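You operate a simulated robot arm through the tools that you are given. There is no shell and no other tool. Be economical: measure what you need, move in short steps, check, and stop when the job is done.

You run a simulated robot arm. Do the job below in one go: nothing can be reset, and whatever is moved stays where it is left.

Task
Put things in order on the top of the side table. At the end: the grey small bobbin from the top of the side table stands where the purple cone stood; the purple cone from the top of the side table stands where the brown bobbin stood; the brown bobbin from the top of the side table stands on top of the grey tin (marked "WAX"); the grey weight from the top of the side table stands where the grey small bobbin stood; whatever was shut is shut again. Leave all else as you found it, and nothing knocked over.

It is judged by the outcome, as a careful person would: the job done as asked, and still so three seconds after it is handed in. It fails if anything else is knocked over, pushed out of place, dropped, spilled or broken.

Robot
A 6-joint arm with a two-finger parallel gripper, fixed in place. Base frame: the origin is at the foot of the arm, x ahead of it, y to its left, z up; the work surface is at about z = 0. Lengths are in mm, angles in degrees, forces in N, time in s.
With the tool pointing down near the work surface it reaches from about 140 to 580 mm from the base axis. Its first joint turns from -66.0 to 66.0 degrees. Payload 2.1 kg.
The TCP is the grasp point between the finger pads, 30 mm short of the fingertips. In the tool frame z runs along the fingers and y along their closing line. The gripper opens to 94 mm. The fingers are 28 mm wide and 10 mm thick; the gripper's body (50 by 96 mm) begins 55 mm behind the TCP.
Orientation is told as [roll, pitch, yaw] about the base's x, y, z axes, in that order, counted from this pose: with the fingers straight down and closing along the base's y, the tool's x points along the base's -x, its y along +y and its z along -z.

Tools
- The arm moves only by the tool drive_tool. Its argument "steps" is a list of rows, each a list of 2 entries, a list of its own where there are three numbers: the shift along the tool's x, y, z in units of 400 mm (1.0 is 400 mm), then the turn, a rotation vector about the tool's x, y, z in units of 60 degrees (1.0 is 60 degrees). In form: [[[dx, dy, dz], [rx, ry, rz]], ...]. A call has 1 to 20 rows; each row is the pose to reach, as a shift and turn from the pose commanded when the call began, along the tool's axes at that moment. "claw" is the closure, from 0 (fully open) to 1 (shut), set as the call begins (left out, the last holds). A call with a number of a shift or a turn outside -1 to 1 is refused whole. Rows are played at 5 a second. More than 50 mm and 8.6 degrees between two rows, or a gripper value outside its range, and nothing of the call is played. A pose out of reach is approached as far as the arm can. The call stops where the force on the tool passes 40 N (or 10 N more than at its start, if that is more) or the arm is blocked; 0.2 s more then pass. The fingers move at their own pace (about 72 mm/s each) and stop on an object; they squeeze with about 27 N. The grip force told is the motor's: it shows also when the fingers shut on nothing. Time passes only in rows, and 0.2 s behind the last, so rows that repeat a pose let the fingers close. The reply holds the time, the measured pose of the TCP, the force on the tool along the base axes, the opening and the grip force, in the units named above and with some noise.
- Cameras (640 x 400 px; columns grow to the right, rows downward): "scene" is fixed at [57.9, -377.3, 474.5]; the picture's right is [0.73, -0.69, 0.00], its down [-0.44, -0.47, -0.76] and it looks along [0.53, 0.55, -0.65] (base axes); focal length 214 px, centre (320, 200). "wrist" rides on the gripper at [-37, 0, -58] in the tool frame; the picture's right is [0.00, -1.00, 0.00], its down [0.97, 0.00, -0.24] and it looks along [0.24, 0.00, 0.97] (tool axes); focal length 218 px, centre (320, 200).
- snapshot(camera): a new picture of that camera. No time passes.
- probe_pixels(camera, pixels): there is no depth. For up to 12 entries [column, row, z] of the newest picture of that camera ("zoom" is the newest enlarged one), the place [x, y] in the base frame at which the ray of that pixel passes the height z, good to about 2 mm. No time passes.
- close_up(camera, box): a new picture of the part [left, top, right, bottom] of that camera's present view, enlarged. No time passes.
- finish_job(): hands the job in; it is judged then, once.

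Go step by step. Measure first, check grasps and placings, and put right what went wrong. The budget is 80 turns and 54 pictures, counting those below and the enlarged ones. Unless the task says otherwise, let go and move clear before handing in, and close with one line.

The tools are called after "Call:" by a JSON object that holds its "method" and its "body". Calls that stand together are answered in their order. drive_tool: Moves the arm, as the interface text tells. Its arguments: {"type":"object","properties":{"steps":{"type":"array","items":{"type":"array"}},"claw":{"type":"number"}},"required":["steps"]} The other tools are called the same way: snapshot (camera) takes a picture; probe_pixels (camera, pixels) gives the place at which the rays of pixels pass given heights; close_up (camera, box) takes an enlarged picture of a part of a camera's view; finish_job () hands the job in.

At the start:

```text
clock: 0.0
tool_pos: [271.4, -50.1, 325.2]
ee_rot: [-0.1, -0.1, 0.0]
contact_force: [-0.3, -1.5, -0.8]
grip_width: 94.1
grip_force: 0.0
```

scene: 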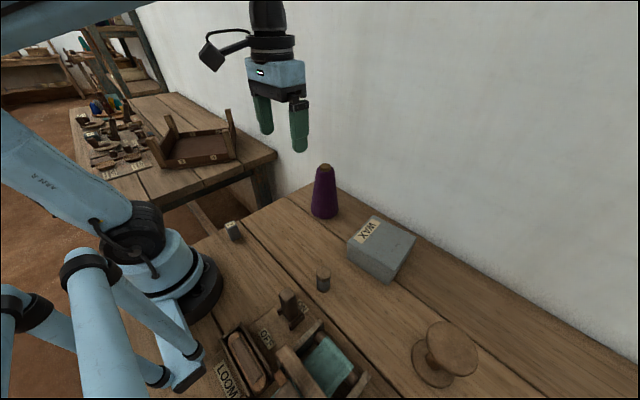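
wrist: 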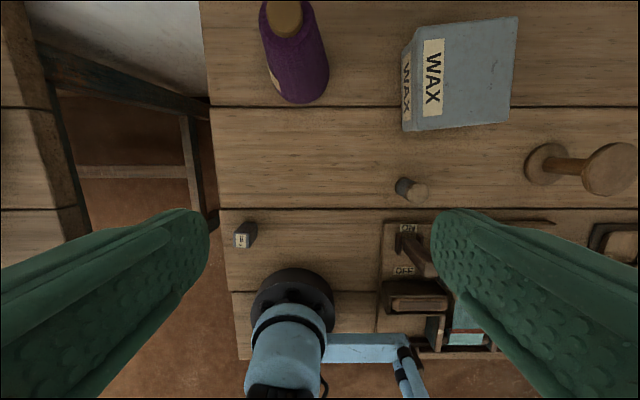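

The pictures show the cone near scene (324,215), the tin (380,250), a small grey item (323,281), the brown bobbin (440,365) and a small block (234,231). I'll enlarge these before measuring.

Call:
{"method": "close_up", "body": {"camera": "scene", "box": [200, 150, 360, 310]}}

Call:
{"method": "close_up", "body": {"camera": "scene", "box": [200, 270, 500, 400]}}

Call:
{"method": "close_up", "body": {"camera": "wrist", "box": [200, 0, 640, 275]}}

```text
2.50 times, centred on (280, 230) of scene
```

zoom: 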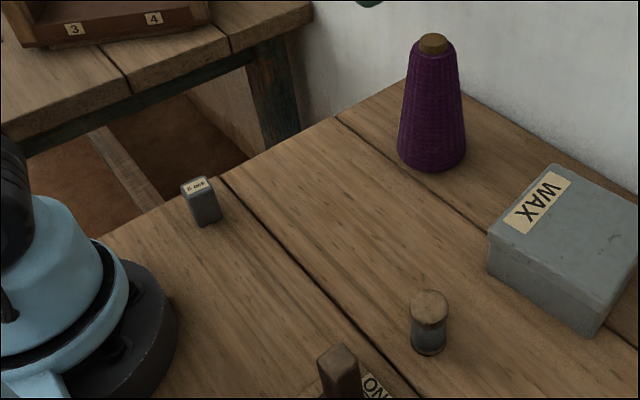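

```text
2.13 times, centred on (350, 335) of scene
```

zoom: 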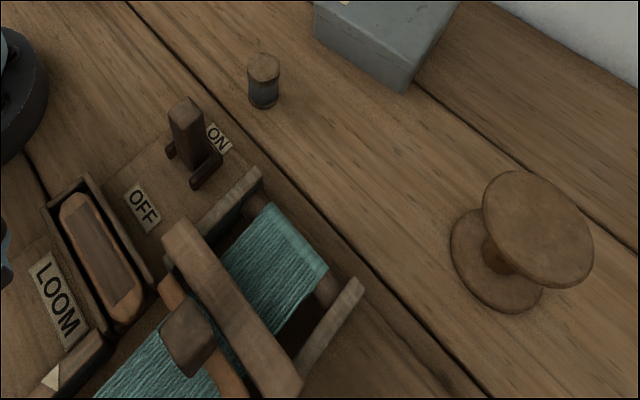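

```text
1.45 times, centred on (420, 138) of wrist
```

zoom: 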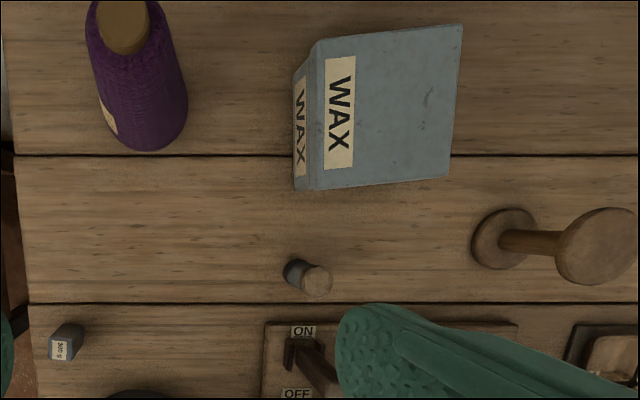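

The zooms identify the items: weight (labelled block), small grey bobbin, tall brown bobbin, cone with cork, and tin. I'll probe their bases and tops.

Call:
{"method": "probe_pixels", "body": {"camera": "scene", "pixels": [[326, 218.8, 0], [310.8, 212, 0], [338.4, 212, 0], [325.2, 165.2, 100], [323.2, 292, 0], [324, 271, 30], [234, 240.8, 0], [240.8, 236.4, 0], [433.1, 363.2, 0], [452.3, 349.1, 60], [411, 370, 0], [437, 387.5, 0]]}}

Call:
{"method": "probe_pixels", "body": {"camera": "wrist", "pixels": [[416.6, 27.7, 50], [518.6, 16.6, 50], [509.7, 122.8, 50], [411.7, 131.1, 50], [401.4, 131, 0], [403, 188, 0], [418, 193, 30], [546, 164, 0], [609, 169, 70], [303, 103, 0], [285, 18, 120], [242, 240, 30]]}}

```text
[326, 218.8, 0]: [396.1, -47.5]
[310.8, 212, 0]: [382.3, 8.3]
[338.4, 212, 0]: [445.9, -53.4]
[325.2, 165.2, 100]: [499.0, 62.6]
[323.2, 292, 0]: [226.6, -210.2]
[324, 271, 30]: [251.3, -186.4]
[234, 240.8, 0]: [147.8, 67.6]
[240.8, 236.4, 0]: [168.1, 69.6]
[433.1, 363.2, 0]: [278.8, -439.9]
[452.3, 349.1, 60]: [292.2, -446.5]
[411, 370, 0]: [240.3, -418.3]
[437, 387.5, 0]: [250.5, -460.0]
```

```text
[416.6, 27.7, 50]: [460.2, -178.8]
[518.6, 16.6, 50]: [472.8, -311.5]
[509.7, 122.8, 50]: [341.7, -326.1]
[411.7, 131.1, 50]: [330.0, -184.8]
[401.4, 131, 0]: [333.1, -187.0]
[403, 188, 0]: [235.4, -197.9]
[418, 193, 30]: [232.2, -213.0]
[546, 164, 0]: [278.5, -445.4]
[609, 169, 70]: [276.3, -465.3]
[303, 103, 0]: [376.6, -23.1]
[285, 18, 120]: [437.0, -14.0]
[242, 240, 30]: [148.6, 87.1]
```

Estimates: brown bobbin at (278,-442) about 88 tall, small bobbin (238,-199), cone (418,-20) about 167 tall, weight near (158,80), tin top centre (401,-250). The order will be brown bobbin first, then cone, small bobbin and weight, so I move above the brown bobbin for a better look.

Call:
{"method": "drive_tool", "body": {"steps": [[[0, -0.11, 0.02], [0, 0, 0]], [[0, -0.22, 0.04], [0, 0, 0]], [[0, -0.33, 0.07], [0, 0, 0]], [[0, -0.44, 0.1], [0, 0, 0]], [[0, -0.55, 0.13], [0, 0, 0]], [[0, -0.66, 0.16], [0, 0, 0]], [[-0.005, -0.77, 0.19], [0, 0, 0]], [[-0.01, -0.88, 0.22], [0, 0, 0]], [[-0.0165, -0.98, 0.25], [0, 0, 0]], [[-0.0165, -0.98, 0.25], [0, 0, 0]]], "claw": 0}}

Call:
{"method": "snapshot", "body": {"camera": "wrist"}}

Call:
{"method": "snapshot", "body": {"camera": "scene"}}

```text
clock: 2.2
tool_pos: [280.3, -442.6, 226.8]
ee_rot: [-0.2, 0.0, 0.0]
contact_force: [-0.3, -0.5, -0.2]
grip_width: 93.9
grip_force: 0.1
```

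```text
48 pictures are left
```

wrist: 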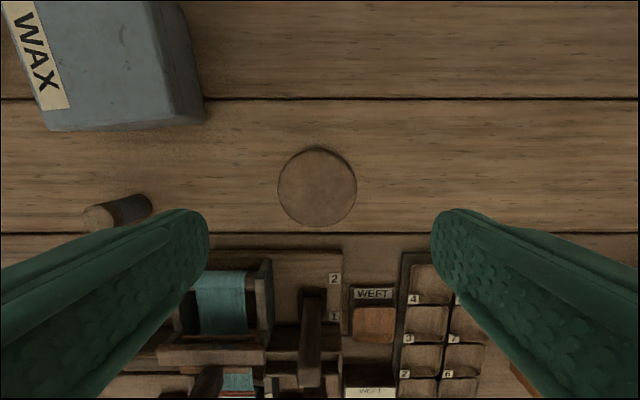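

```text
47 pictures are left
```

scene: 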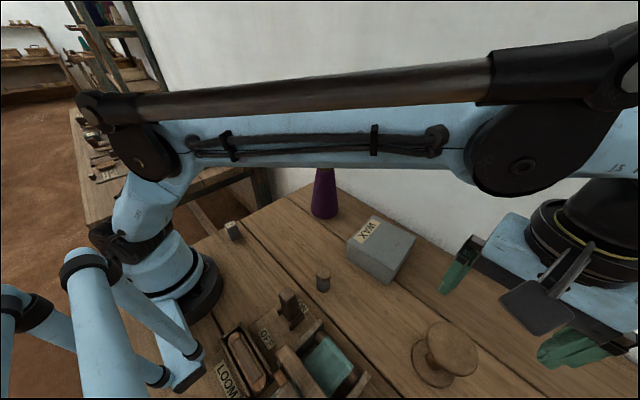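

The brown bobbin's top disc is clear at wrist (277–357, 147–227); the base appears slightly above. I probe the rim and the tin's corners.

Call:
{"method": "probe_pixels", "body": {"camera": "wrist", "pixels": [[277, 187, 88], [357, 187, 88], [317, 147, 88], [317, 227, 88], [317, 227, 80], [317, 227, 95], [320, 145, 0], [206, 121, 0], [176, 115, 50], [47, 131, 50], [120, 195, 0], [200, 125, 0]]}}

Call:
{"method": "close_up", "body": {"camera": "wrist", "box": [240, 120, 400, 220]}}

```text
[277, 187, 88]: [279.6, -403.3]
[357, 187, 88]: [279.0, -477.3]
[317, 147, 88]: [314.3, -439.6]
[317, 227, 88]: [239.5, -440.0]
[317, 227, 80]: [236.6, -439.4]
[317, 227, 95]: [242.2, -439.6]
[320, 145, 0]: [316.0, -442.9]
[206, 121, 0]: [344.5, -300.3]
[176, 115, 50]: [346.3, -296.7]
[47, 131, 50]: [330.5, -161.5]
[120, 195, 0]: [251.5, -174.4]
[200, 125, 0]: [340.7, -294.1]
```

```text
4.00 times, centred on (320, 170) of wrist
```

zoom: 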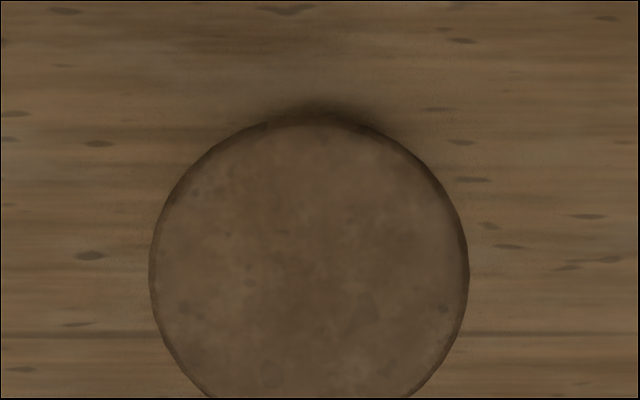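

The disc centre is at (278,-440), about 75 wide, and the tin's top works out near z=67 by triangulation. I descend with the TCP at the disc's height and stop before closing.

Call:
{"method": "drive_tool", "body": {"steps": [[[0.003, 0.0065, 0.08], [0, 0, 0]], [[0.003, 0.0065, 0.16], [0, 0, 0]], [[0.003, 0.0065, 0.22], [0, 0, 0]], [[0.003, 0.0065, 0.28], [0, 0, 0]], [[0.003, 0.0065, 0.32], [0, 0, 0]], [[0.003, 0.0065, 0.36], [0, 0, 0]], [[0.003, 0.0065, 0.36], [0, 0, 0]]]}}

Call:
{"method": "snapshot", "body": {"camera": "scene"}}

Call:
{"method": "snapshot", "body": {"camera": "wrist"}}

```text
clock: 3.8
tool_pos: [277.2, -438.3, 81.1]
ee_rot: [-0.2, -0.2, 0.0]
contact_force: [0.0, 0.0, -0.2]
grip_width: 93.8
grip_force: 0.0
```

```text
45 pictures are left
```

scene: 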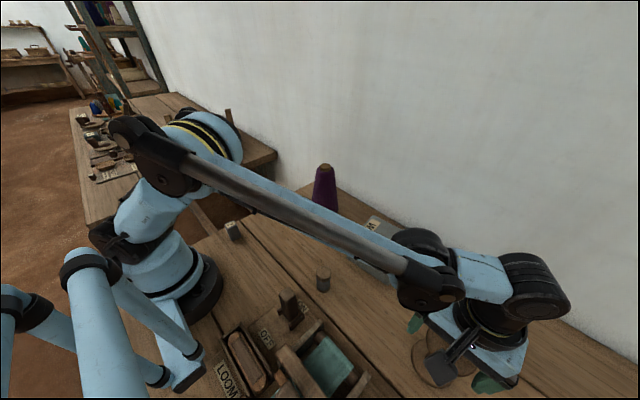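

```text
44 pictures are left
```

wrist: 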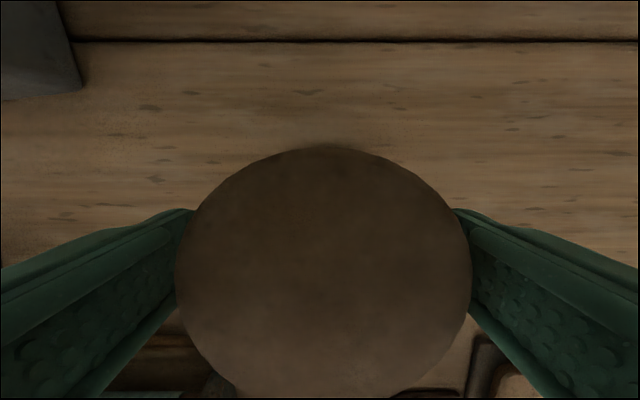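

The disc sits centred between the fingers (cols 175–472), and its apparent size puts its top nearer z≈92. I'll raise 5 mm so that the pads centre on the rim, then close.

Call:
{"method": "drive_tool", "body": {"steps": [[[0, -0.002, -0.0125], [0, 0, 0]], [[0, -0.002, -0.0125], [0, 0, 0]]]}}

Call:
{"method": "drive_tool", "body": {"steps": [[[0, 0, 0], [0, 0, 0]], [[0, 0, 0], [0, 0, 0]], [[0, 0, 0], [0, 0, 0]], [[0, 0, 0], [0, 0, 0]]], "claw": 1}}

```text
clock: 4.4
tool_pos: [278.2, -439.9, 86.0]
ee_rot: [-0.2, -0.2, 0.0]
contact_force: [0.4, -0.5, -0.7]
grip_width: 94.0
grip_force: 0.0
```

```text
clock: 5.4
tool_pos: [277.0, -439.8, 86.8]
ee_rot: [0.1, 0.0, 0.1]
contact_force: [-0.6, -0.8, 0.6]
grip_width: 71.9
grip_force: 27.0
```

Fingers stopped at 71.9 mm on the disc with 27 N. I lift gently and look.

Call:
{"method": "drive_tool", "body": {"steps": [[[0, 0, -0.03], [0, 0, 0]], [[0, 0, -0.08], [0, 0, 0]], [[0, 0, -0.15], [0, 0, 0]], [[0, 0, -0.22], [0, 0, 0]], [[0, 0, -0.3], [0, 0, 0]], [[0, 0, -0.3], [0, 0, 0]]]}}

Call:
{"method": "snapshot", "body": {"camera": "scene"}}

Call:
{"method": "snapshot", "body": {"camera": "wrist"}}

```text
clock: 6.8
tool_pos: [277.9, -441.9, 206.8]
ee_rot: [0.0, -0.1, 0.1]
contact_force: [-0.5, -0.4, -1.2]
grip_width: 71.8
grip_force: 26.5
```

```text
43 pictures are left
```

scene: 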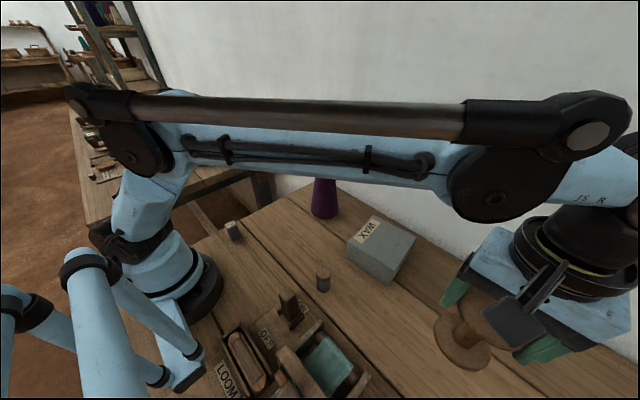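

```text
42 pictures are left
```

wrist: 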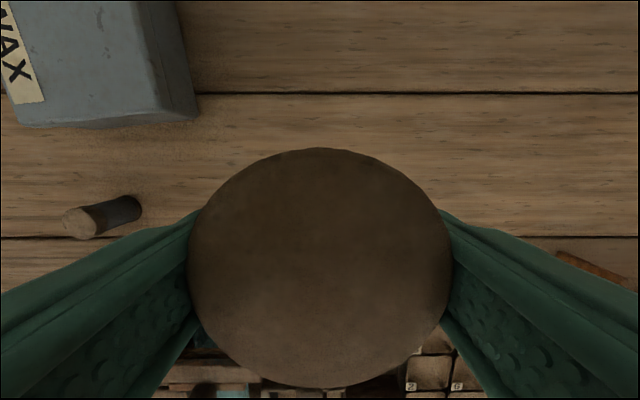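

The bobbin is lifted upright. I carry it over the tin centre (397,-240), with its base about 50 mm above the lid.

Call:
{"method": "drive_tool", "body": {"steps": [[[-0.04, 0.07, 0], [0, 0, 0]], [[-0.09, 0.155, 0], [0, 0, 0]], [[-0.14, 0.24, 0], [0, 0, 0]], [[-0.19, 0.325, 0], [0, 0, 0]], [[-0.24, 0.41, 0], [0, 0, 0]], [[-0.28, 0.475, 0.0], [0, 0, 0]], [[-0.2975, 0.505, 0.0], [0, 0, 0]], [[-0.2975, 0.505, 0.05], [0, 0, 0]], [[-0.2975, 0.505, 0.05], [0, 0, 0]]]}}

Call:
{"method": "close_up", "body": {"camera": "scene", "box": [280, 130, 480, 300]}}

Call:
{"method": "snapshot", "body": {"camera": "wrist"}}

```text
clock: 8.8
tool_pos: [396.1, -238.6, 185.9]
ee_rot: [-0.2, -0.1, 0.0]
contact_force: [0.2, 0.6, 0.1]
grip_width: 71.8
grip_force: 26.6
```

```text
2.35 times, centred on (380, 215) of scene
```

zoom: 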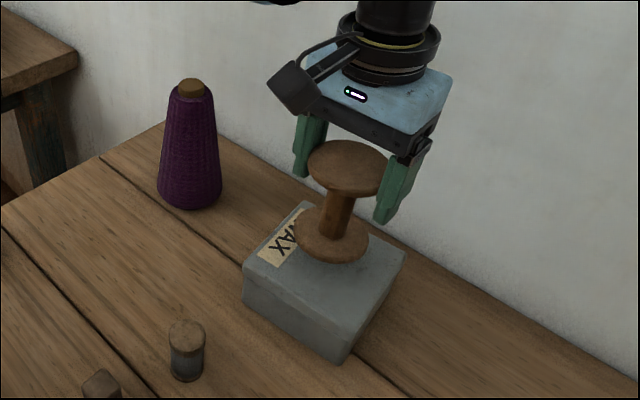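

```text
40 pictures are left
```

wrist: 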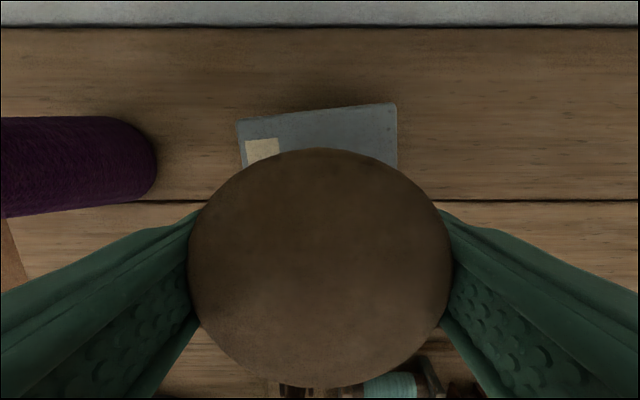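

It hangs upright above the tin; the tin's far corners show at wrist (238,120) and (397,103). A quick probe will confirm the centre before lowering.

Call:
{"method": "probe_pixels", "body": {"camera": "wrist", "pixels": [[238, 120, 67], [397, 103, 67]]}}

Call:
{"method": "probe_pixels", "body": {"camera": "zoom", "pixels": [[243, 267, 67], [405, 253, 67], [345, 330, 67], [306, 202, 67], [345, 362, 0], [190, 208, 0], [190, 84, 167], [187, 379, 0], [187, 328, 58]]}}

```text
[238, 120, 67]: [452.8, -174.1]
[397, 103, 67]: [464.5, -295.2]
```

```text
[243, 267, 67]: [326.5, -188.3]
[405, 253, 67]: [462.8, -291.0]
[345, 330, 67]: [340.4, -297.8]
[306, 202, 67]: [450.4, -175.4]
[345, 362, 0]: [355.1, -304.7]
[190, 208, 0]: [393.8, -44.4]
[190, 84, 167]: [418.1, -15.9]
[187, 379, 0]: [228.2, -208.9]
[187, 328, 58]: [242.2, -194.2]
```

Tin centre confirmed at about (395,-238) with the top at z≈67. I lower to just above contact.

Call:
{"method": "drive_tool", "body": {"steps": [[[0, 0, 0.03], [0, 0, 0]], [[0, 0, 0.055], [0, 0, 0]], [[0, 0, 0.07], [0, 0, 0]], [[0, 0, 0.075], [0, 0, 0]], [[0, 0, 0.075], [0, 0, 0]]]}}

Call:
{"method": "close_up", "body": {"camera": "scene", "box": [350, 180, 430, 260]}}

```text
clock: 10.0
tool_pos: [397.1, -237.3, 156.3]
ee_rot: [-0.2, 0.0, 0.0]
contact_force: [1.2, 0.9, 15.1]
grip_width: 71.8
grip_force: 26.4
```

```text
5.00 times, centred on (390, 220) of scene
```

zoom: 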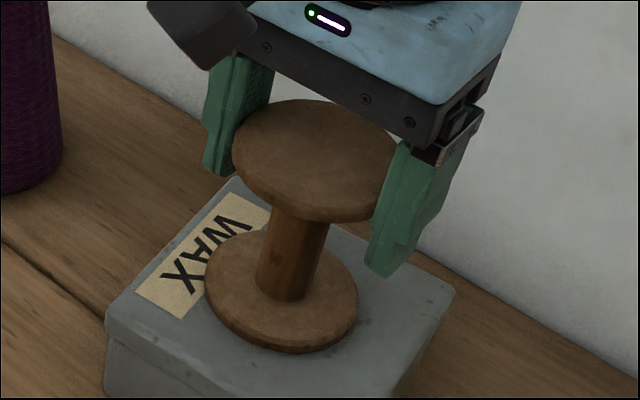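

The 15 N upward force shows the bobbin's base resting flat on the tin. I release it and lift away.

Call:
{"method": "drive_tool", "body": {"steps": [[[0, 0, -0.002], [0, 0, 0]], [[0, 0, -0.002], [0, 0, 0]], [[0, 0, -0.002], [0, 0, 0]], [[0, 0, -0.002], [0, 0, 0]]], "claw": 0}}

Call:
{"method": "drive_tool", "body": {"steps": [[[0, 0, -0.04], [0, 0, 0]], [[0, 0, -0.12], [0, 0, 0]], [[0, 0, -0.22], [0, 0, 0]], [[0, 0, -0.32], [0, 0, 0]], [[0, 0, -0.32], [0, 0, 0]]]}}

Call:
{"method": "snapshot", "body": {"camera": "scene"}}

```text
clock: 11.0
tool_pos: [396.6, -238.7, 156.3]
ee_rot: [-0.2, 0.0, 0.0]
contact_force: [0.5, -0.3, 0.0]
grip_width: 94.0
grip_force: 0.1
```

```text
clock: 12.2
tool_pos: [396.7, -236.8, 285.4]
ee_rot: [-0.2, 0.0, 0.0]
contact_force: [0.3, -0.1, 0.7]
grip_width: 94.0
grip_force: 0.1
```

```text
38 pictures are left
```

scene: 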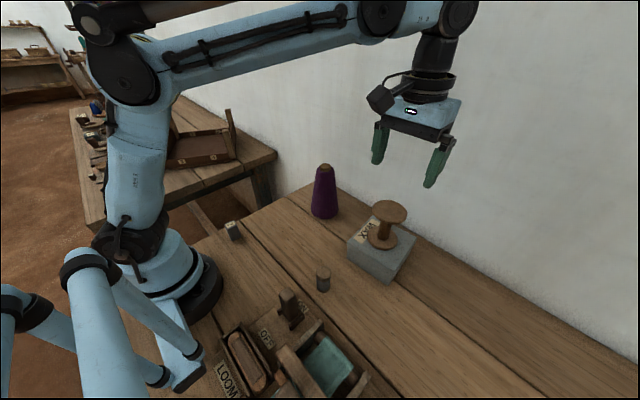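

The bobbin stands on the tin. Next I move above the cone at about (418,-18) for a top view.

Call:
{"method": "drive_tool", "body": {"steps": [[[-0.01, 0.11, 0], [0, 0, 0]], [[-0.02, 0.22, 0], [0, 0, 0]], [[-0.03, 0.33, 0], [0, 0, 0]], [[-0.04, 0.44, 0], [0, 0, 0]], [[-0.053, 0.545, 0], [0, 0, 0]], [[-0.053, 0.545, 0], [0, 0, 0]]]}}

Call:
{"method": "snapshot", "body": {"camera": "wrist"}}

Call:
{"method": "close_up", "body": {"camera": "scene", "box": [270, 140, 390, 240]}}

```text
clock: 13.6
tool_pos: [416.3, -19.5, 282.8]
ee_rot: [-0.1, -0.1, 0.0]
contact_force: [-0.7, 0.1, -0.7]
grip_width: 93.7
grip_force: 0.1
```

```text
37 pictures are left
```

wrist: 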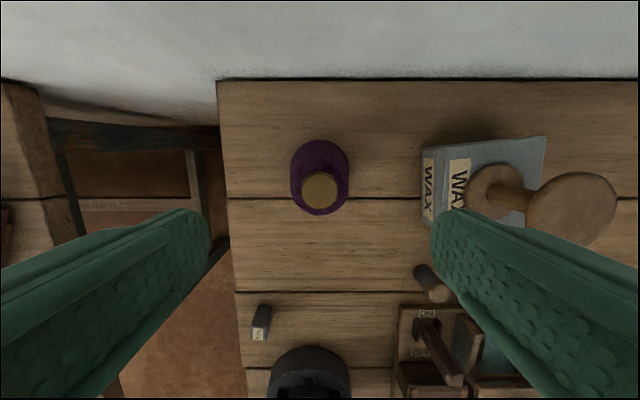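

```text
4.00 times, centred on (330, 190) of scene
```

zoom: 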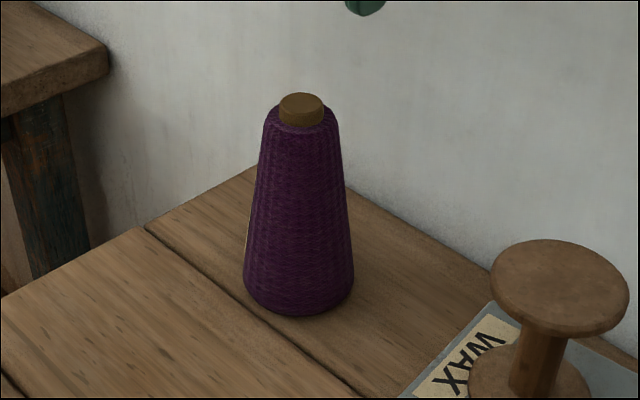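

The cork is at wrist (319,190), right between the fingers. I probe its position and the cone's base.

Call:
{"method": "probe_pixels", "body": {"camera": "wrist", "pixels": [[319, 190, 165], [291, 168, 0], [349, 168, 0], [320, 140, 0], [302, 190, 165], [338, 190, 165], [319, 214, 150], [261, 335, 30], [252, 335, 0]]}}

Call:
{"method": "probe_pixels", "body": {"camera": "zoom", "pixels": [[301, 101, 165], [302, 101, 160], [302, 117, 150], [302, 317, 0], [265, 125, 145], [341, 125, 145]]}}

```text
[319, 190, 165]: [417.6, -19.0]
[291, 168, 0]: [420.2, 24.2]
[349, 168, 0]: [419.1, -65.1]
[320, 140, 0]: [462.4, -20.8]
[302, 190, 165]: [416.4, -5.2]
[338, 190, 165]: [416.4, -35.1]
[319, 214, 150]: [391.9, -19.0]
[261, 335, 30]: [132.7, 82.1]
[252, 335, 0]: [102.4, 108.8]
```

```text
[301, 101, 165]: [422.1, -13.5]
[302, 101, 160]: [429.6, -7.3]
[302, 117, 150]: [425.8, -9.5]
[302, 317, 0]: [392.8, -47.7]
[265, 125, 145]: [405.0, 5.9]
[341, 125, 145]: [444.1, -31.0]
```

The cone's axis is at (418,-19.5), about 168 tall with a base radius near 43. I lower so the pads sit on the upper yarn (TCP z≈133), keeping the gripper body clear of the cork.

Call:
{"method": "drive_tool", "body": {"steps": [[[-0.002, 0, 0.08], [0, 0, 0]], [[-0.002, 0, 0.16], [0, 0, 0]], [[-0.002, 0, 0.24], [0, 0, 0]], [[-0.002, 0, 0.31], [0, 0, 0]], [[-0.002, 0, 0.375], [0, 0, 0]], [[-0.002, 0, 0.375], [0, 0, 0]]]}}

Call:
{"method": "drive_tool", "body": {"steps": [[[0, 0, 0], [0, 0, 0]], [[0, 0, 0], [0, 0, 0]], [[0, 0, 0], [0, 0, 0]], [[0, 0, 0], [0, 0, 0]]], "claw": 1}}

Call:
{"method": "close_up", "body": {"camera": "scene", "box": [260, 120, 400, 240]}}

```text
clock: 15.0
tool_pos: [419.6, -19.6, 133.3]
ee_rot: [-0.1, -0.1, 0.1]
contact_force: [0.8, 0.6, 0.7]
grip_width: 93.8
grip_force: 0.0
```

```text
clock: 16.0
tool_pos: [419.6, -19.4, 135.0]
ee_rot: [0.0, -0.1, 0.0]
contact_force: [0.3, 0.2, -0.6]
grip_width: 63.2
grip_force: 27.6
```

```text
3.33 times, centred on (330, 180) of scene
```

zoom: 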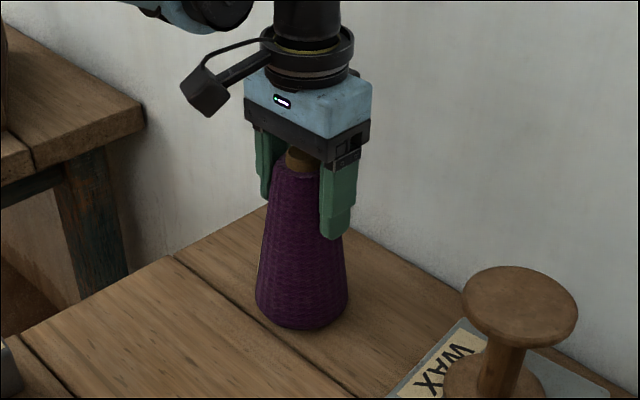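

Fingers stopped at 63 mm on the yarn with 27.6 N. A short test lift comes first.

Call:
{"method": "drive_tool", "body": {"steps": [[[0, 0, -0.02], [0, 0, 0]], [[0, 0, -0.05], [0, 0, 0]], [[0, 0, -0.1], [0, 0, 0]], [[0, 0, -0.1], [0, 0, 0]], [[0, 0, -0.1], [0, 0, 0]]]}}

Call:
{"method": "close_up", "body": {"camera": "scene", "box": [260, 100, 400, 240]}}

```text
clock: 17.2
tool_pos: [418.2, -20.2, 175.1]
ee_rot: [-0.1, -0.1, 0.0]
contact_force: [-1.3, -0.1, -2.9]
grip_width: 63.1
grip_force: 26.8
```

```text
2.86 times, centred on (330, 170) of scene
```

zoom: 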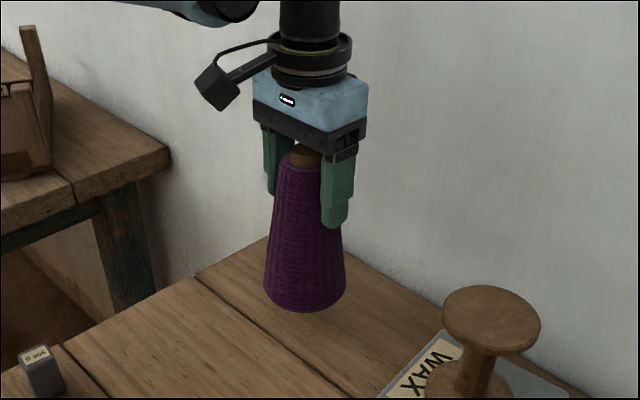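

The cone hangs straight at 63.1 mm. I raise it to about 110 mm clearance and swing it inward of the tin and brown bobbin.

Call:
{"method": "drive_tool", "body": {"steps": [[[0, 0, -0.06], [0, 0, 0]], [[0, 0, -0.12], [0, 0, 0]], [[0, 0, -0.175], [0, 0, 0]], [[0.06, -0.05, -0.175], [0, 0, 0]], [[0.13, -0.11, -0.175], [0, 0, 0]], [[0.2, -0.165, -0.175], [0, 0, 0]], [[0.27, -0.22, -0.175], [0, 0, 0]], [[0.3325, -0.275, -0.175], [0, 0, 0]], [[0.3325, -0.35, -0.175], [0, 0, 0]], [[0.3325, -0.44, -0.175], [0, 0, 0]], [[0.335, -0.53, -0.175], [0, 0, 0]], [[0.34, -0.62, -0.175], [0, 0, 0]], [[0.345, -0.71, -0.175], [0, 0, 0]], [[0.35, -0.8, -0.175], [0, 0, 0]], [[0.35, -0.8, -0.175], [0, 0, 0]]]}}

Call:
{"method": "snapshot", "body": {"camera": "scene"}}

```text
clock: 20.4
tool_pos: [279.0, -340.0, 244.3]
ee_rot: [0.0, 0.0, -0.1]
contact_force: [-0.2, 0.5, -2.4]
grip_width: 63.2
grip_force: 27.1
```

```text
33 pictures are left
```

scene: 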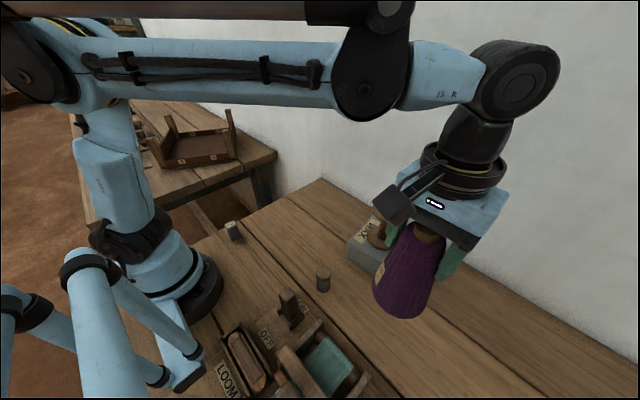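

The cone is still held straight. I move to (278,-440) and lower to about 6 mm above the table.

Call:
{"method": "drive_tool", "body": {"steps": [[[0, -0.09, 0], [0, 0, 0]], [[0, -0.18, 0], [0, 0, 0]], [[0.001, -0.25, 0], [0, 0, 0]], [[0.001, -0.25, 0.06], [0, 0, 0]], [[0.001, -0.25, 0.12], [0, 0, 0]], [[0.001, -0.25, 0.18], [0, 0, 0]], [[0.001, -0.25, 0.23], [0, 0, 0]], [[0.001, -0.25, 0.26], [0, 0, 0]], [[0.001, -0.25, 0.26], [0, 0, 0]]]}}

Call:
{"method": "snapshot", "body": {"camera": "scene"}}

```text
clock: 22.4
tool_pos: [276.6, -440.1, 141.5]
ee_rot: [-0.1, 0.0, 0.0]
contact_force: [-0.1, -0.4, -1.9]
grip_width: 62.9
grip_force: 27.1
```

```text
32 pictures are left
```

scene: 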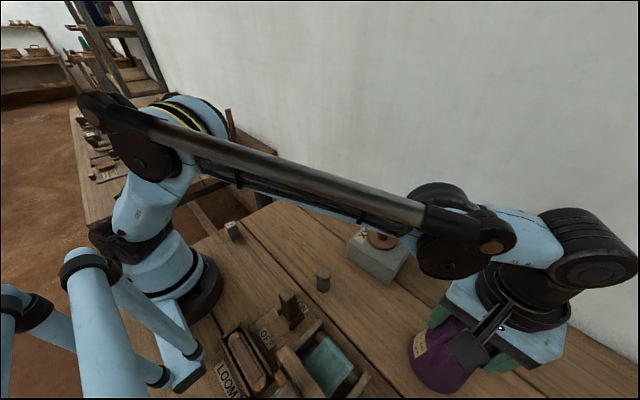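

The cone is about 6 mm above the spot and unobstructed. I lower the rest in fine steps until contact.

Call:
{"method": "drive_tool", "body": {"steps": [[[0, 0, 0.006], [0, 0, 0]], [[0, 0, 0.01], [0, 0, 0]], [[0, 0, 0.014], [0, 0, 0]], [[0, 0, 0.017], [0, 0, 0]], [[0, 0, 0.017], [0, 0, 0]]]}}

```text
clock: 23.6
tool_pos: [278.2, -439.9, 135.0]
ee_rot: [-0.1, 0.0, 0.0]
contact_force: [-0.2, 0.1, -2.4]
grip_width: 63.2
grip_force: 26.9
```

Call:
{"method": "drive_tool", "body": {"steps": [[[0, 0, 0.002], [0, 0, 0]], [[0, 0, 0.004], [0, 0, 0]], [[0, 0, 0.005], [0, 0, 0]], [[0, 0, 0.005], [0, 0, 0]]]}}

```text
clock: 24.5
tool_pos: [278.2, -441.7, 133.8]
ee_rot: [0.0, -0.2, 0.0]
contact_force: [0.2, 0.8, 6.9]
grip_width: 63.4
grip_force: 26.0
stopped in row 4: the force on the tool passed its limit (the readings are from after the stop); the commanded pose is now the measured one
```

The force turned from -2.4 N to upward contact at TCP z≈134, so the cone is down. I release and rise straight up.

Call:
{"method": "drive_tool", "body": {"steps": [[[0, 0, 0], [0, 0, 0]], [[0, 0, 0], [0, 0, 0]], [[0, 0, 0], [0, 0, 0]], [[0, 0, 0], [0, 0, 0]]], "claw": 0}}

Call:
{"method": "drive_tool", "body": {"steps": [[[0, 0, -0.05], [0, 0, 0]], [[0, 0, -0.14], [0, 0, 0]], [[0, 0, -0.25], [0, 0, 0]], [[0, 0, -0.32], [0, 0, 0]], [[0, 0, -0.32], [0, 0, 0]]]}}

Call:
{"method": "snapshot", "body": {"camera": "scene"}}

Call:
{"method": "snapshot", "body": {"camera": "wrist"}}

```text
clock: 25.5
tool_pos: [279.0, -439.5, 134.5]
ee_rot: [-0.1, 0.0, 0.0]
contact_force: [-0.7, 0.3, 0.3]
grip_width: 94.1
grip_force: 0.0
```

```text
clock: 26.7
tool_pos: [278.3, -440.3, 263.4]
ee_rot: [0.0, -0.1, 0.1]
contact_force: [0.0, 0.5, -0.4]
grip_width: 93.8
grip_force: 0.1
```

```text
31 pictures are left
```

scene: 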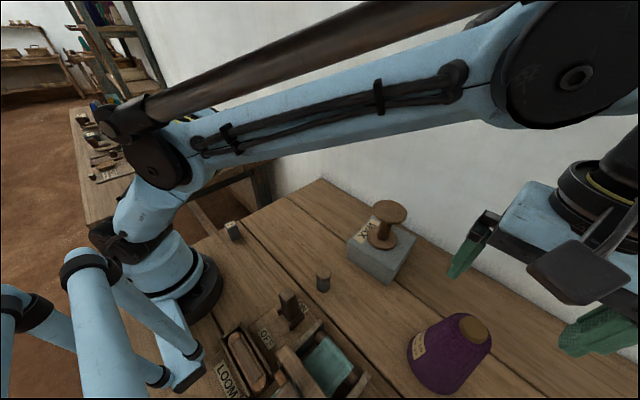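

```text
30 pictures are left
```

wrist: 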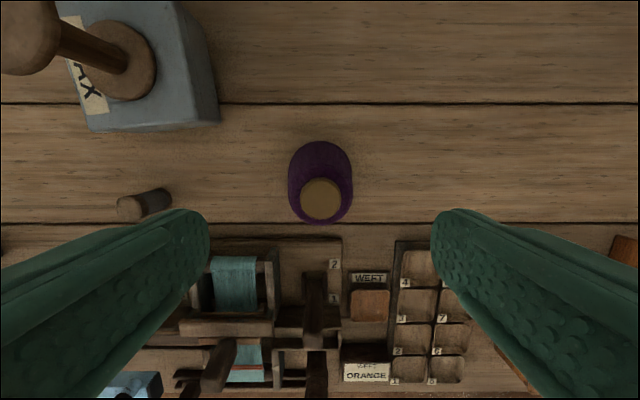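

The cone stands in place. Next I move above the small bobbin at about (239,-197).

Call:
{"method": "drive_tool", "body": {"steps": [[[0.01, 0.09, 0], [0, 0, 0]], [[0.025, 0.18, 0], [0, 0, 0]], [[0.04, 0.27, 0], [0, 0, 0]], [[0.055, 0.36, 0.03], [0, 0, 0]], [[0.07, 0.45, 0.07], [0, 0, 0]], [[0.085, 0.54, 0.11], [0, 0, 0]], [[0.0975, 0.6075, 0.15], [0, 0, 0]], [[0.0975, 0.6075, 0.15], [0, 0, 0]]]}}

Call:
{"method": "snapshot", "body": {"camera": "wrist"}}

Call:
{"method": "close_up", "body": {"camera": "scene", "box": [240, 240, 400, 340]}}

```text
clock: 28.5
tool_pos: [240.5, -196.1, 201.0]
ee_rot: [-0.2, -0.1, 0.0]
contact_force: [-0.5, 0.3, -0.3]
grip_width: 93.8
grip_force: 0.0
```

```text
29 pictures are left
```

wrist: 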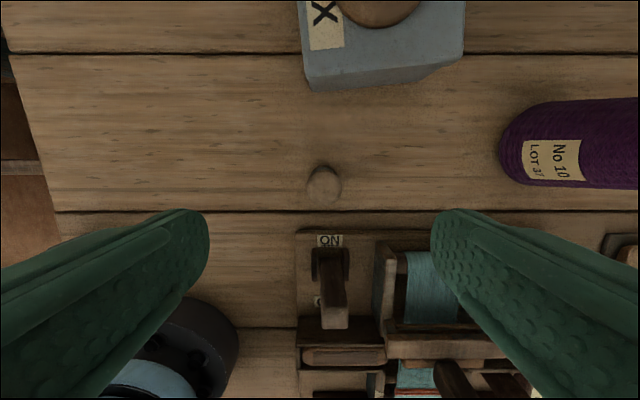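

```text
4.00 times, centred on (320, 290) of scene
```

zoom: 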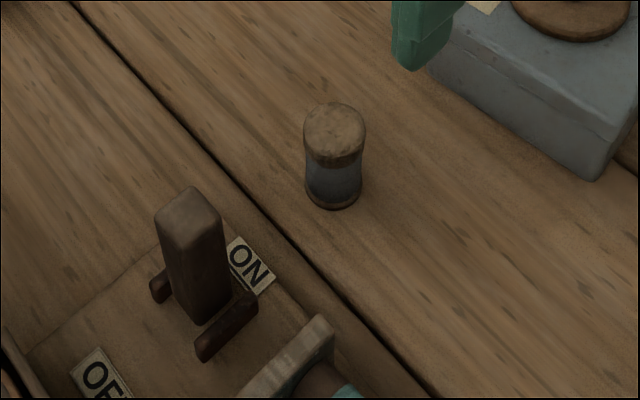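

The bobbin's top is at wrist (323,183); the lever and a loom post stand nearby. I probe them for clearance.

Call:
{"method": "probe_pixels", "body": {"camera": "wrist", "pixels": [[323, 183, 58], [307, 183, 58], [340, 183, 58], [328, 166, 0], [333, 318, 60], [333, 318, 100], [330, 250, 20], [385, 245, 30], [300, 230, 5]]}}

Call:
{"method": "probe_pixels", "body": {"camera": "zoom", "pixels": [[187, 205, 60], [187, 205, 100], [335, 130, 58], [335, 209, 0], [325, 325, 30], [325, 325, 50]]}}

```text
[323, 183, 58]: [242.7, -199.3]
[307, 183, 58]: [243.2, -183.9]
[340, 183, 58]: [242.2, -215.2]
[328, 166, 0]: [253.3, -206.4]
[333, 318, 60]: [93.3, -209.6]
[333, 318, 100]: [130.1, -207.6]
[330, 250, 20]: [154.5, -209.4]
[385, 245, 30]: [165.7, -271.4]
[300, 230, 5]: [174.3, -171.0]
```

```text
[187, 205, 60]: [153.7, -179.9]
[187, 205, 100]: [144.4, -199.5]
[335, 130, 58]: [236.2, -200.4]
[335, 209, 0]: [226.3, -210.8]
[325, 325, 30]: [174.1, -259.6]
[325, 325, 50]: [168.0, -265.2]
```

Lever and post sit around x≈140–170, well clear. The bobbin's axis is about (241,-199.5), so I descend to TCP z≈39 and close.

Call:
{"method": "drive_tool", "body": {"steps": [[[0, -0.0075, 0.08], [0, 0, 0]], [[0, -0.0075, 0.16], [0, 0, 0]], [[0, -0.0075, 0.24], [0, 0, 0]], [[0, -0.0075, 0.31], [0, 0, 0]], [[0, -0.0075, 0.37], [0, 0, 0]], [[0, -0.0075, 0.405], [0, 0, 0]], [[0, -0.0075, 0.405], [0, 0, 0]]]}}

Call:
{"method": "snapshot", "body": {"camera": "wrist"}}

```text
clock: 30.1
tool_pos: [240.1, -201.2, 38.6]
ee_rot: [-0.2, 0.0, 0.0]
contact_force: [0.2, -0.2, 0.4]
grip_width: 93.8
grip_force: 0.0
```

```text
27 pictures are left
```

wrist: 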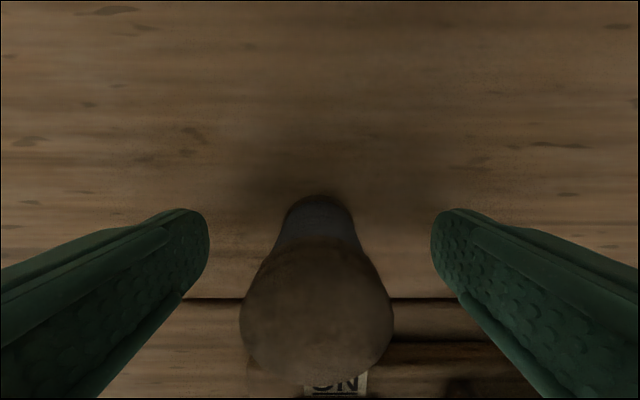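

The bobbin is centred left to right (col 316) but sits about 3 mm further in +x. I nudge and then close.

Call:
{"method": "drive_tool", "body": {"steps": [[[-0.006, 0.002, 0], [0, 0, 0]], [[-0.006, 0.002, 0], [0, 0, 0]]]}}

Call:
{"method": "drive_tool", "body": {"steps": [[[0, 0, 0], [0, 0, 0]], [[0, 0, 0], [0, 0, 0]], [[0, 0, 0], [0, 0, 0]], [[0, 0, 0], [0, 0, 0]]], "claw": 1}}

```text
clock: 30.7
tool_pos: [241.4, -200.4, 39.5]
ee_rot: [0.0, 0.1, -0.1]
contact_force: [-0.6, 0.7, 0.7]
grip_width: 93.7
grip_force: 0.0
```

```text
clock: 31.7
tool_pos: [240.8, -200.1, 39.4]
ee_rot: [-0.1, -0.1, 0.1]
contact_force: [0.0, 0.1, 1.1]
grip_width: 31.7
grip_force: 26.6
```

Closed at 31.7 mm on the small bobbin. I lift it and carry it to the cone's old spot at (418,-19.5), stopping above the table.

Call:
{"method": "drive_tool", "body": {"steps": [[[0, 0, -0.04], [0, 0, 0]], [[0, 0, -0.12], [0, 0, 0]], [[0, 0, -0.21], [0, 0, 0]], [[0, 0, -0.28], [0, 0, 0]], [[-0.06, 0.06, -0.28], [0, 0, 0]], [[-0.13, 0.13, -0.28], [0, 0, 0]], [[-0.2, 0.2, -0.28], [0, 0, 0]], [[-0.27, 0.27, -0.28], [0, 0, 0]], [[-0.34, 0.34, -0.28], [0, 0, 0]], [[-0.4, 0.41, -0.28], [0, 0, 0]], [[-0.44, 0.451, -0.28], [0, 0, 0]], [[-0.44, 0.451, -0.28], [0, 0, 0]]]}}

Call:
{"method": "snapshot", "body": {"camera": "wrist"}}

Call:
{"method": "snapshot", "body": {"camera": "scene"}}

```text
clock: 34.3
tool_pos: [417.6, -20.8, 151.2]
ee_rot: [-0.1, -0.1, 0.0]
contact_force: [-0.6, -0.8, -0.4]
grip_width: 31.7
grip_force: 26.8
```

```text
26 pictures are left
```

wrist: 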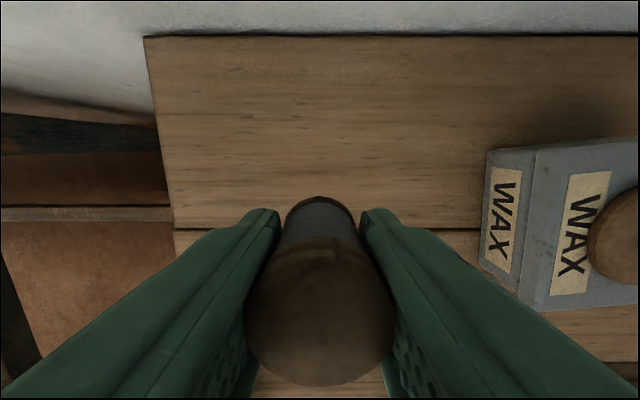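

```text
25 pictures are left
```

scene: 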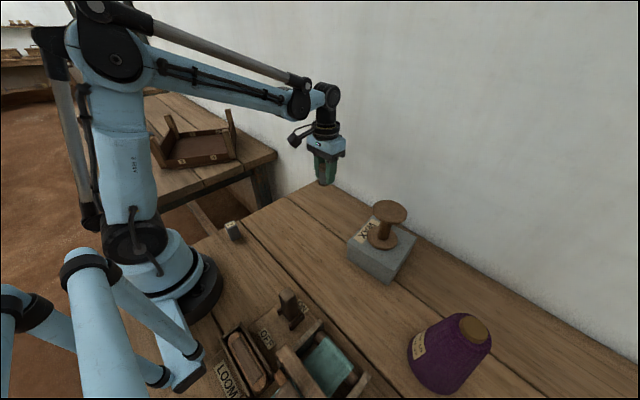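

The bobbin is held straight over the cleared spot. I lower it, with the last millimetres slow.

Call:
{"method": "drive_tool", "body": {"steps": [[[0, 0.002, 0.08], [0, 0, 0]], [[0, 0.002, 0.16], [0, 0, 0]], [[0, 0.002, 0.22], [0, 0, 0]], [[0, 0.002, 0.255], [0, 0, 0]], [[0, 0.002, 0.268], [0, 0, 0]], [[0, 0.002, 0.274], [0, 0, 0]], [[0, 0.002, 0.277], [0, 0, 0]], [[0, 0.002, 0.279], [0, 0, 0]], [[0, 0.002, 0.279], [0, 0, 0]]]}}

```text
clock: 36.3
tool_pos: [417.3, -17.6, 39.4]
ee_rot: [-0.1, -0.1, 0.0]
contact_force: [0.4, 0.2, -0.2]
grip_width: 31.8
grip_force: 26.6
```

Call:
{"method": "drive_tool", "body": {"steps": [[[0, 0, 0.001], [0, 0, 0]], [[0, 0, 0.002], [0, 0, 0]], [[0, 0, 0.003], [0, 0, 0]], [[0, 0, 0.003], [0, 0, 0]]]}}

```text
clock: 37.3
tool_pos: [417.4, -18.4, 39.0]
ee_rot: [0.0, -0.1, 0.0]
contact_force: [-1.0, 1.1, 27.1]
grip_width: 31.8
grip_force: 27.0
```

The 27 N contact means it is seated. I ease up a little, open and rise.

Call:
{"method": "drive_tool", "body": {"steps": [[[0, 0, -0.002], [0, 0, 0]], [[0, 0, -0.002], [0, 0, 0]]]}}

Call:
{"method": "drive_tool", "body": {"steps": [[[0, 0, 0], [0, 0, 0]], [[0, 0, 0], [0, 0, 0]], [[0, 0, 0], [0, 0, 0]], [[0, 0, 0], [0, 0, 0]], [[0, 0, 0], [0, 0, 0]], [[0, 0, 0], [0, 0, 0]]], "claw": 0}}

Call:
{"method": "drive_tool", "body": {"steps": [[[0, 0, -0.05], [0, 0, 0]], [[0, 0, -0.14], [0, 0, 0]], [[0, 0, -0.25], [0, 0, 0]], [[0, 0, -0.35], [0, 0, 0]], [[0, 0, -0.43], [0, 0, 0]], [[0, 0, -0.43], [0, 0, 0]]]}}

Call:
{"method": "snapshot", "body": {"camera": "wrist"}}

Call:
{"method": "snapshot", "body": {"camera": "scene"}}

```text
clock: 37.9
tool_pos: [417.5, -19.3, 38.2]
ee_rot: [-0.1, -0.1, 0.0]
contact_force: [1.1, 1.0, 5.8]
grip_width: 31.6
grip_force: 26.9
```

```text
clock: 39.3
tool_pos: [418.2, -18.8, 38.1]
ee_rot: [-0.2, -0.1, 0.0]
contact_force: [-0.2, 0.3, -1.1]
grip_width: 94.1
grip_force: 0.0
```

```text
clock: 40.7
tool_pos: [416.5, -18.2, 212.3]
ee_rot: [-0.2, 0.0, 0.0]
contact_force: [-0.6, 0.5, 0.2]
grip_width: 94.3
grip_force: 0.1
```

```text
24 pictures are left
```

wrist: 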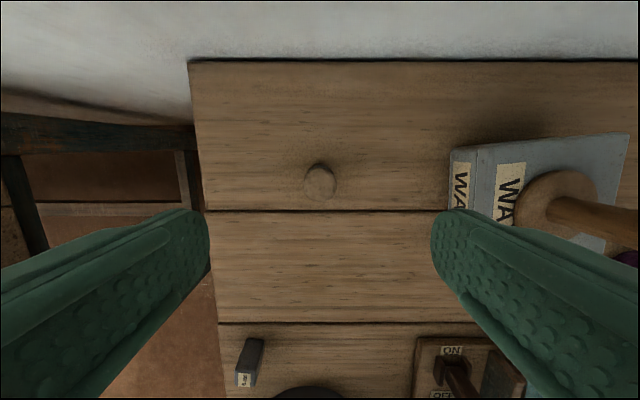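

```text
23 pictures are left
```

scene: 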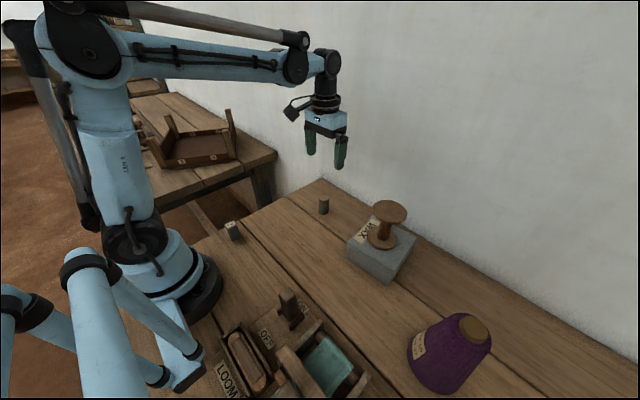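

The small bobbin stands where the cone was. I now move toward the weight for a closer look.

Call:
{"method": "drive_tool", "body": {"steps": [[[0.09, 0.04, 0], [0, 0, 0]], [[0.18, 0.08, 0], [0, 0, 0]], [[0.27, 0.12, 0], [0, 0, 0]], [[0.36, 0.16, 0], [0, 0, 0]], [[0.45, 0.2, 0], [0, 0, 0]], [[0.54, 0.245, 0], [0, 0, 0]], [[0.54, 0.245, 0], [0, 0, 0]]]}}

Call:
{"method": "snapshot", "body": {"camera": "wrist"}}

Call:
{"method": "close_up", "body": {"camera": "scene", "box": [180, 190, 300, 265]}}

```text
clock: 42.3
tool_pos: [200.5, 80.6, 211.4]
ee_rot: [-0.1, -0.1, -0.1]
contact_force: [0.6, -0.4, 0.3]
grip_width: 94.2
grip_force: 0.0
```

```text
22 pictures are left
```

wrist: 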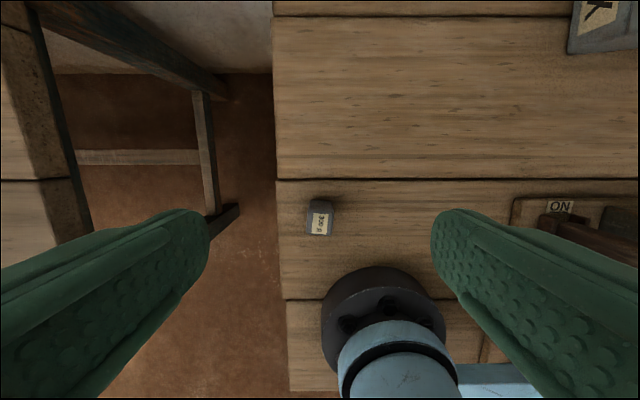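

```text
5.33 times, centred on (240, 228) of scene
```

zoom: 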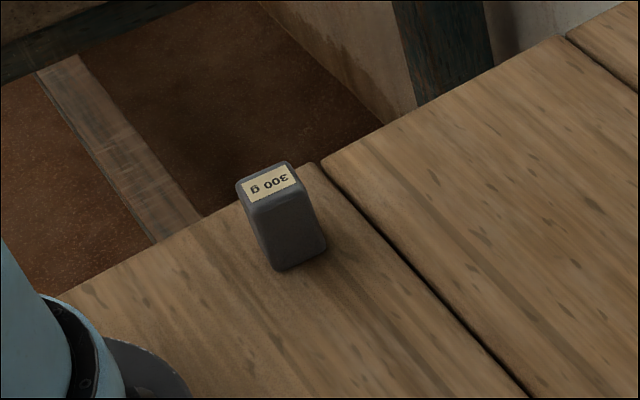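

The 300 g weight is at wrist (320,220), near the table edge. I enlarge it to get its corners.

Call:
{"method": "close_up", "body": {"camera": "wrist", "box": [280, 190, 360, 240]}}

```text
8.00 times, centred on (320, 215) of wrist
```

zoom: 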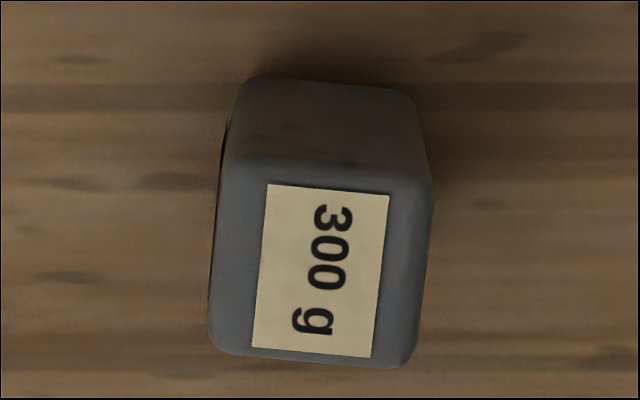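

The weight's top face is turned about -4.7° in yaw. I probe its corners at several heights to fix its height and centre.

Call:
{"method": "probe_pixels", "body": {"camera": "zoom", "pixels": [[222, 160, 40], [433, 178, 40], [412, 368, 40], [208, 350, 40], [320, 264, 35], [320, 264, 40], [320, 264, 45], [243, 78, 0], [417, 92, 0], [330, 85, 0]]}}

Call:
{"method": "probe_pixels", "body": {"camera": "scene", "pixels": [[230.4, 225, 35], [230.4, 225, 40], [230.4, 225, 45], [232, 241, 0], [241, 236.5, 0]]}}

```text
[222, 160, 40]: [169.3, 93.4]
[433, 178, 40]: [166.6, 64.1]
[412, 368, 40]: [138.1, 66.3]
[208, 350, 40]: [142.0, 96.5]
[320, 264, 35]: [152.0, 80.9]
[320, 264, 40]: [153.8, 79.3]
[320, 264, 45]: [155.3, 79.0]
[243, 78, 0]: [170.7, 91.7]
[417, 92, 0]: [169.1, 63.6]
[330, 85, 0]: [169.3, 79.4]
```

```text
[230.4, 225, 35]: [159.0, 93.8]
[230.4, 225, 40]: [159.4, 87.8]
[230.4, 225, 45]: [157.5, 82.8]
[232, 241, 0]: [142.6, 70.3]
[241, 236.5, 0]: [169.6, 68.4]
```

Weight centre is about (155,79.5), 29 mm wide and about 46 tall. I turn 4.7°, narrow the opening and come down partway to check.

Call:
{"method": "drive_tool", "body": {"steps": [[[0.05, 0, 0.05], [0, 0, 0.04]], [[0.1125, 0, 0.11], [0, 0, 0.078]], [[0.1125, 0, 0.17], [0, 0, 0.078]], [[0.1125, 0, 0.225], [0, 0, 0.078]], [[0.1125, 0, 0.225], [0, 0, 0.078]]], "claw": 0.38}}

Call:
{"method": "snapshot", "body": {"camera": "wrist"}}

Call:
{"method": "snapshot", "body": {"camera": "scene"}}

```text
clock: 43.5
tool_pos: [156.8, 79.5, 120.2]
ee_rot: [-0.1, -0.1, -4.6]
contact_force: [-0.5, 0.0, 0.6]
grip_width: 58.3
grip_force: 0.1
```

```text
19 pictures are left
```

wrist: 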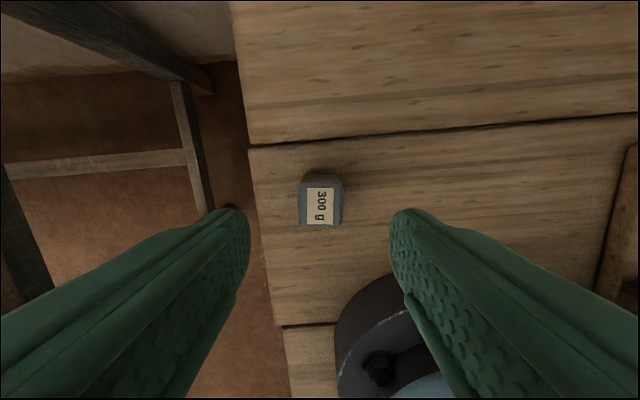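

```text
18 pictures are left
```

scene: 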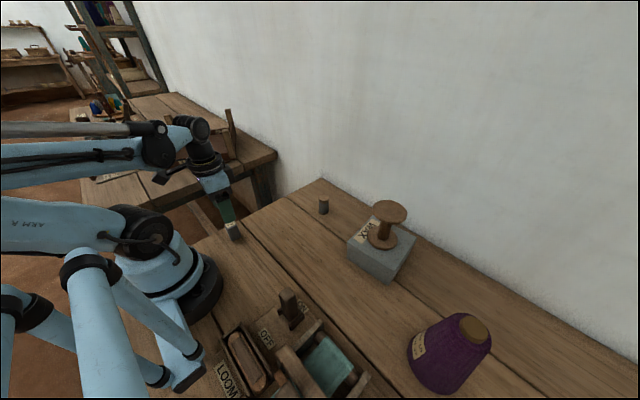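

The weight is centred at (321,206), square with the fingers. I descend to TCP z≈36 and close.

Call:
{"method": "drive_tool", "body": {"steps": [[[0, 0, 0.06], [0, 0, 0]], [[0, 0, 0.12], [0, 0, 0]], [[0, 0, 0.17], [0, 0, 0]], [[0, 0, 0.21], [0, 0, 0]], [[0, 0, 0.21], [0, 0, 0]]]}}

Call:
{"method": "snapshot", "body": {"camera": "wrist"}}

```text
clock: 44.7
tool_pos: [156.7, 79.5, 36.6]
ee_rot: [-0.1, -0.1, -4.7]
contact_force: [-0.3, 0.1, 0.2]
grip_width: 58.2
grip_force: 0.1
```

```text
17 pictures are left
```

wrist: 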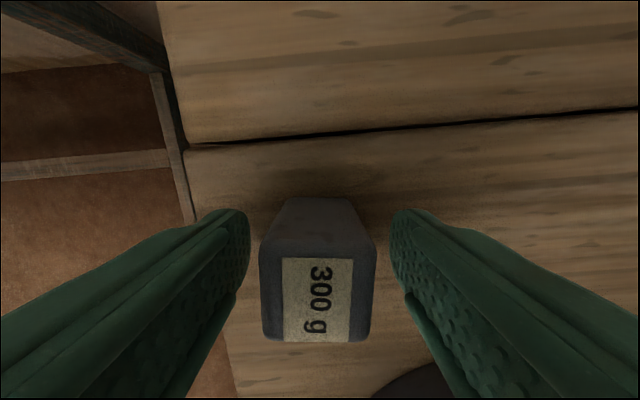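

The weight sits centred between the fingers (cols 258–376). I close and test-lift.

Call:
{"method": "drive_tool", "body": {"steps": [[[0, 0, 0], [0, 0, 0]], [[0, 0, 0], [0, 0, 0]], [[0, 0, 0], [0, 0, 0]], [[0, 0, 0], [0, 0, 0]]], "claw": 1}}

Call:
{"method": "drive_tool", "body": {"steps": [[[0, 0, -0.03], [0, 0, 0]], [[0, 0, -0.1], [0, 0, 0]], [[0, 0, -0.18], [0, 0, 0]], [[0, 0, -0.26], [0, 0, 0]], [[0, 0, -0.34], [0, 0, 0]], [[0, 0, -0.34], [0, 0, 0]]]}}

```text
clock: 45.7
tool_pos: [156.4, 80.0, 36.6]
ee_rot: [-0.1, 0.0, -4.7]
contact_force: [0.7, -0.6, 0.5]
grip_width: 33.2
grip_force: 27.0
```

```text
clock: 47.1
tool_pos: [156.9, 79.9, 173.6]
ee_rot: [-0.1, -0.1, -4.6]
contact_force: [0.4, -0.6, -2.7]
grip_width: 33.2
grip_force: 26.8
```

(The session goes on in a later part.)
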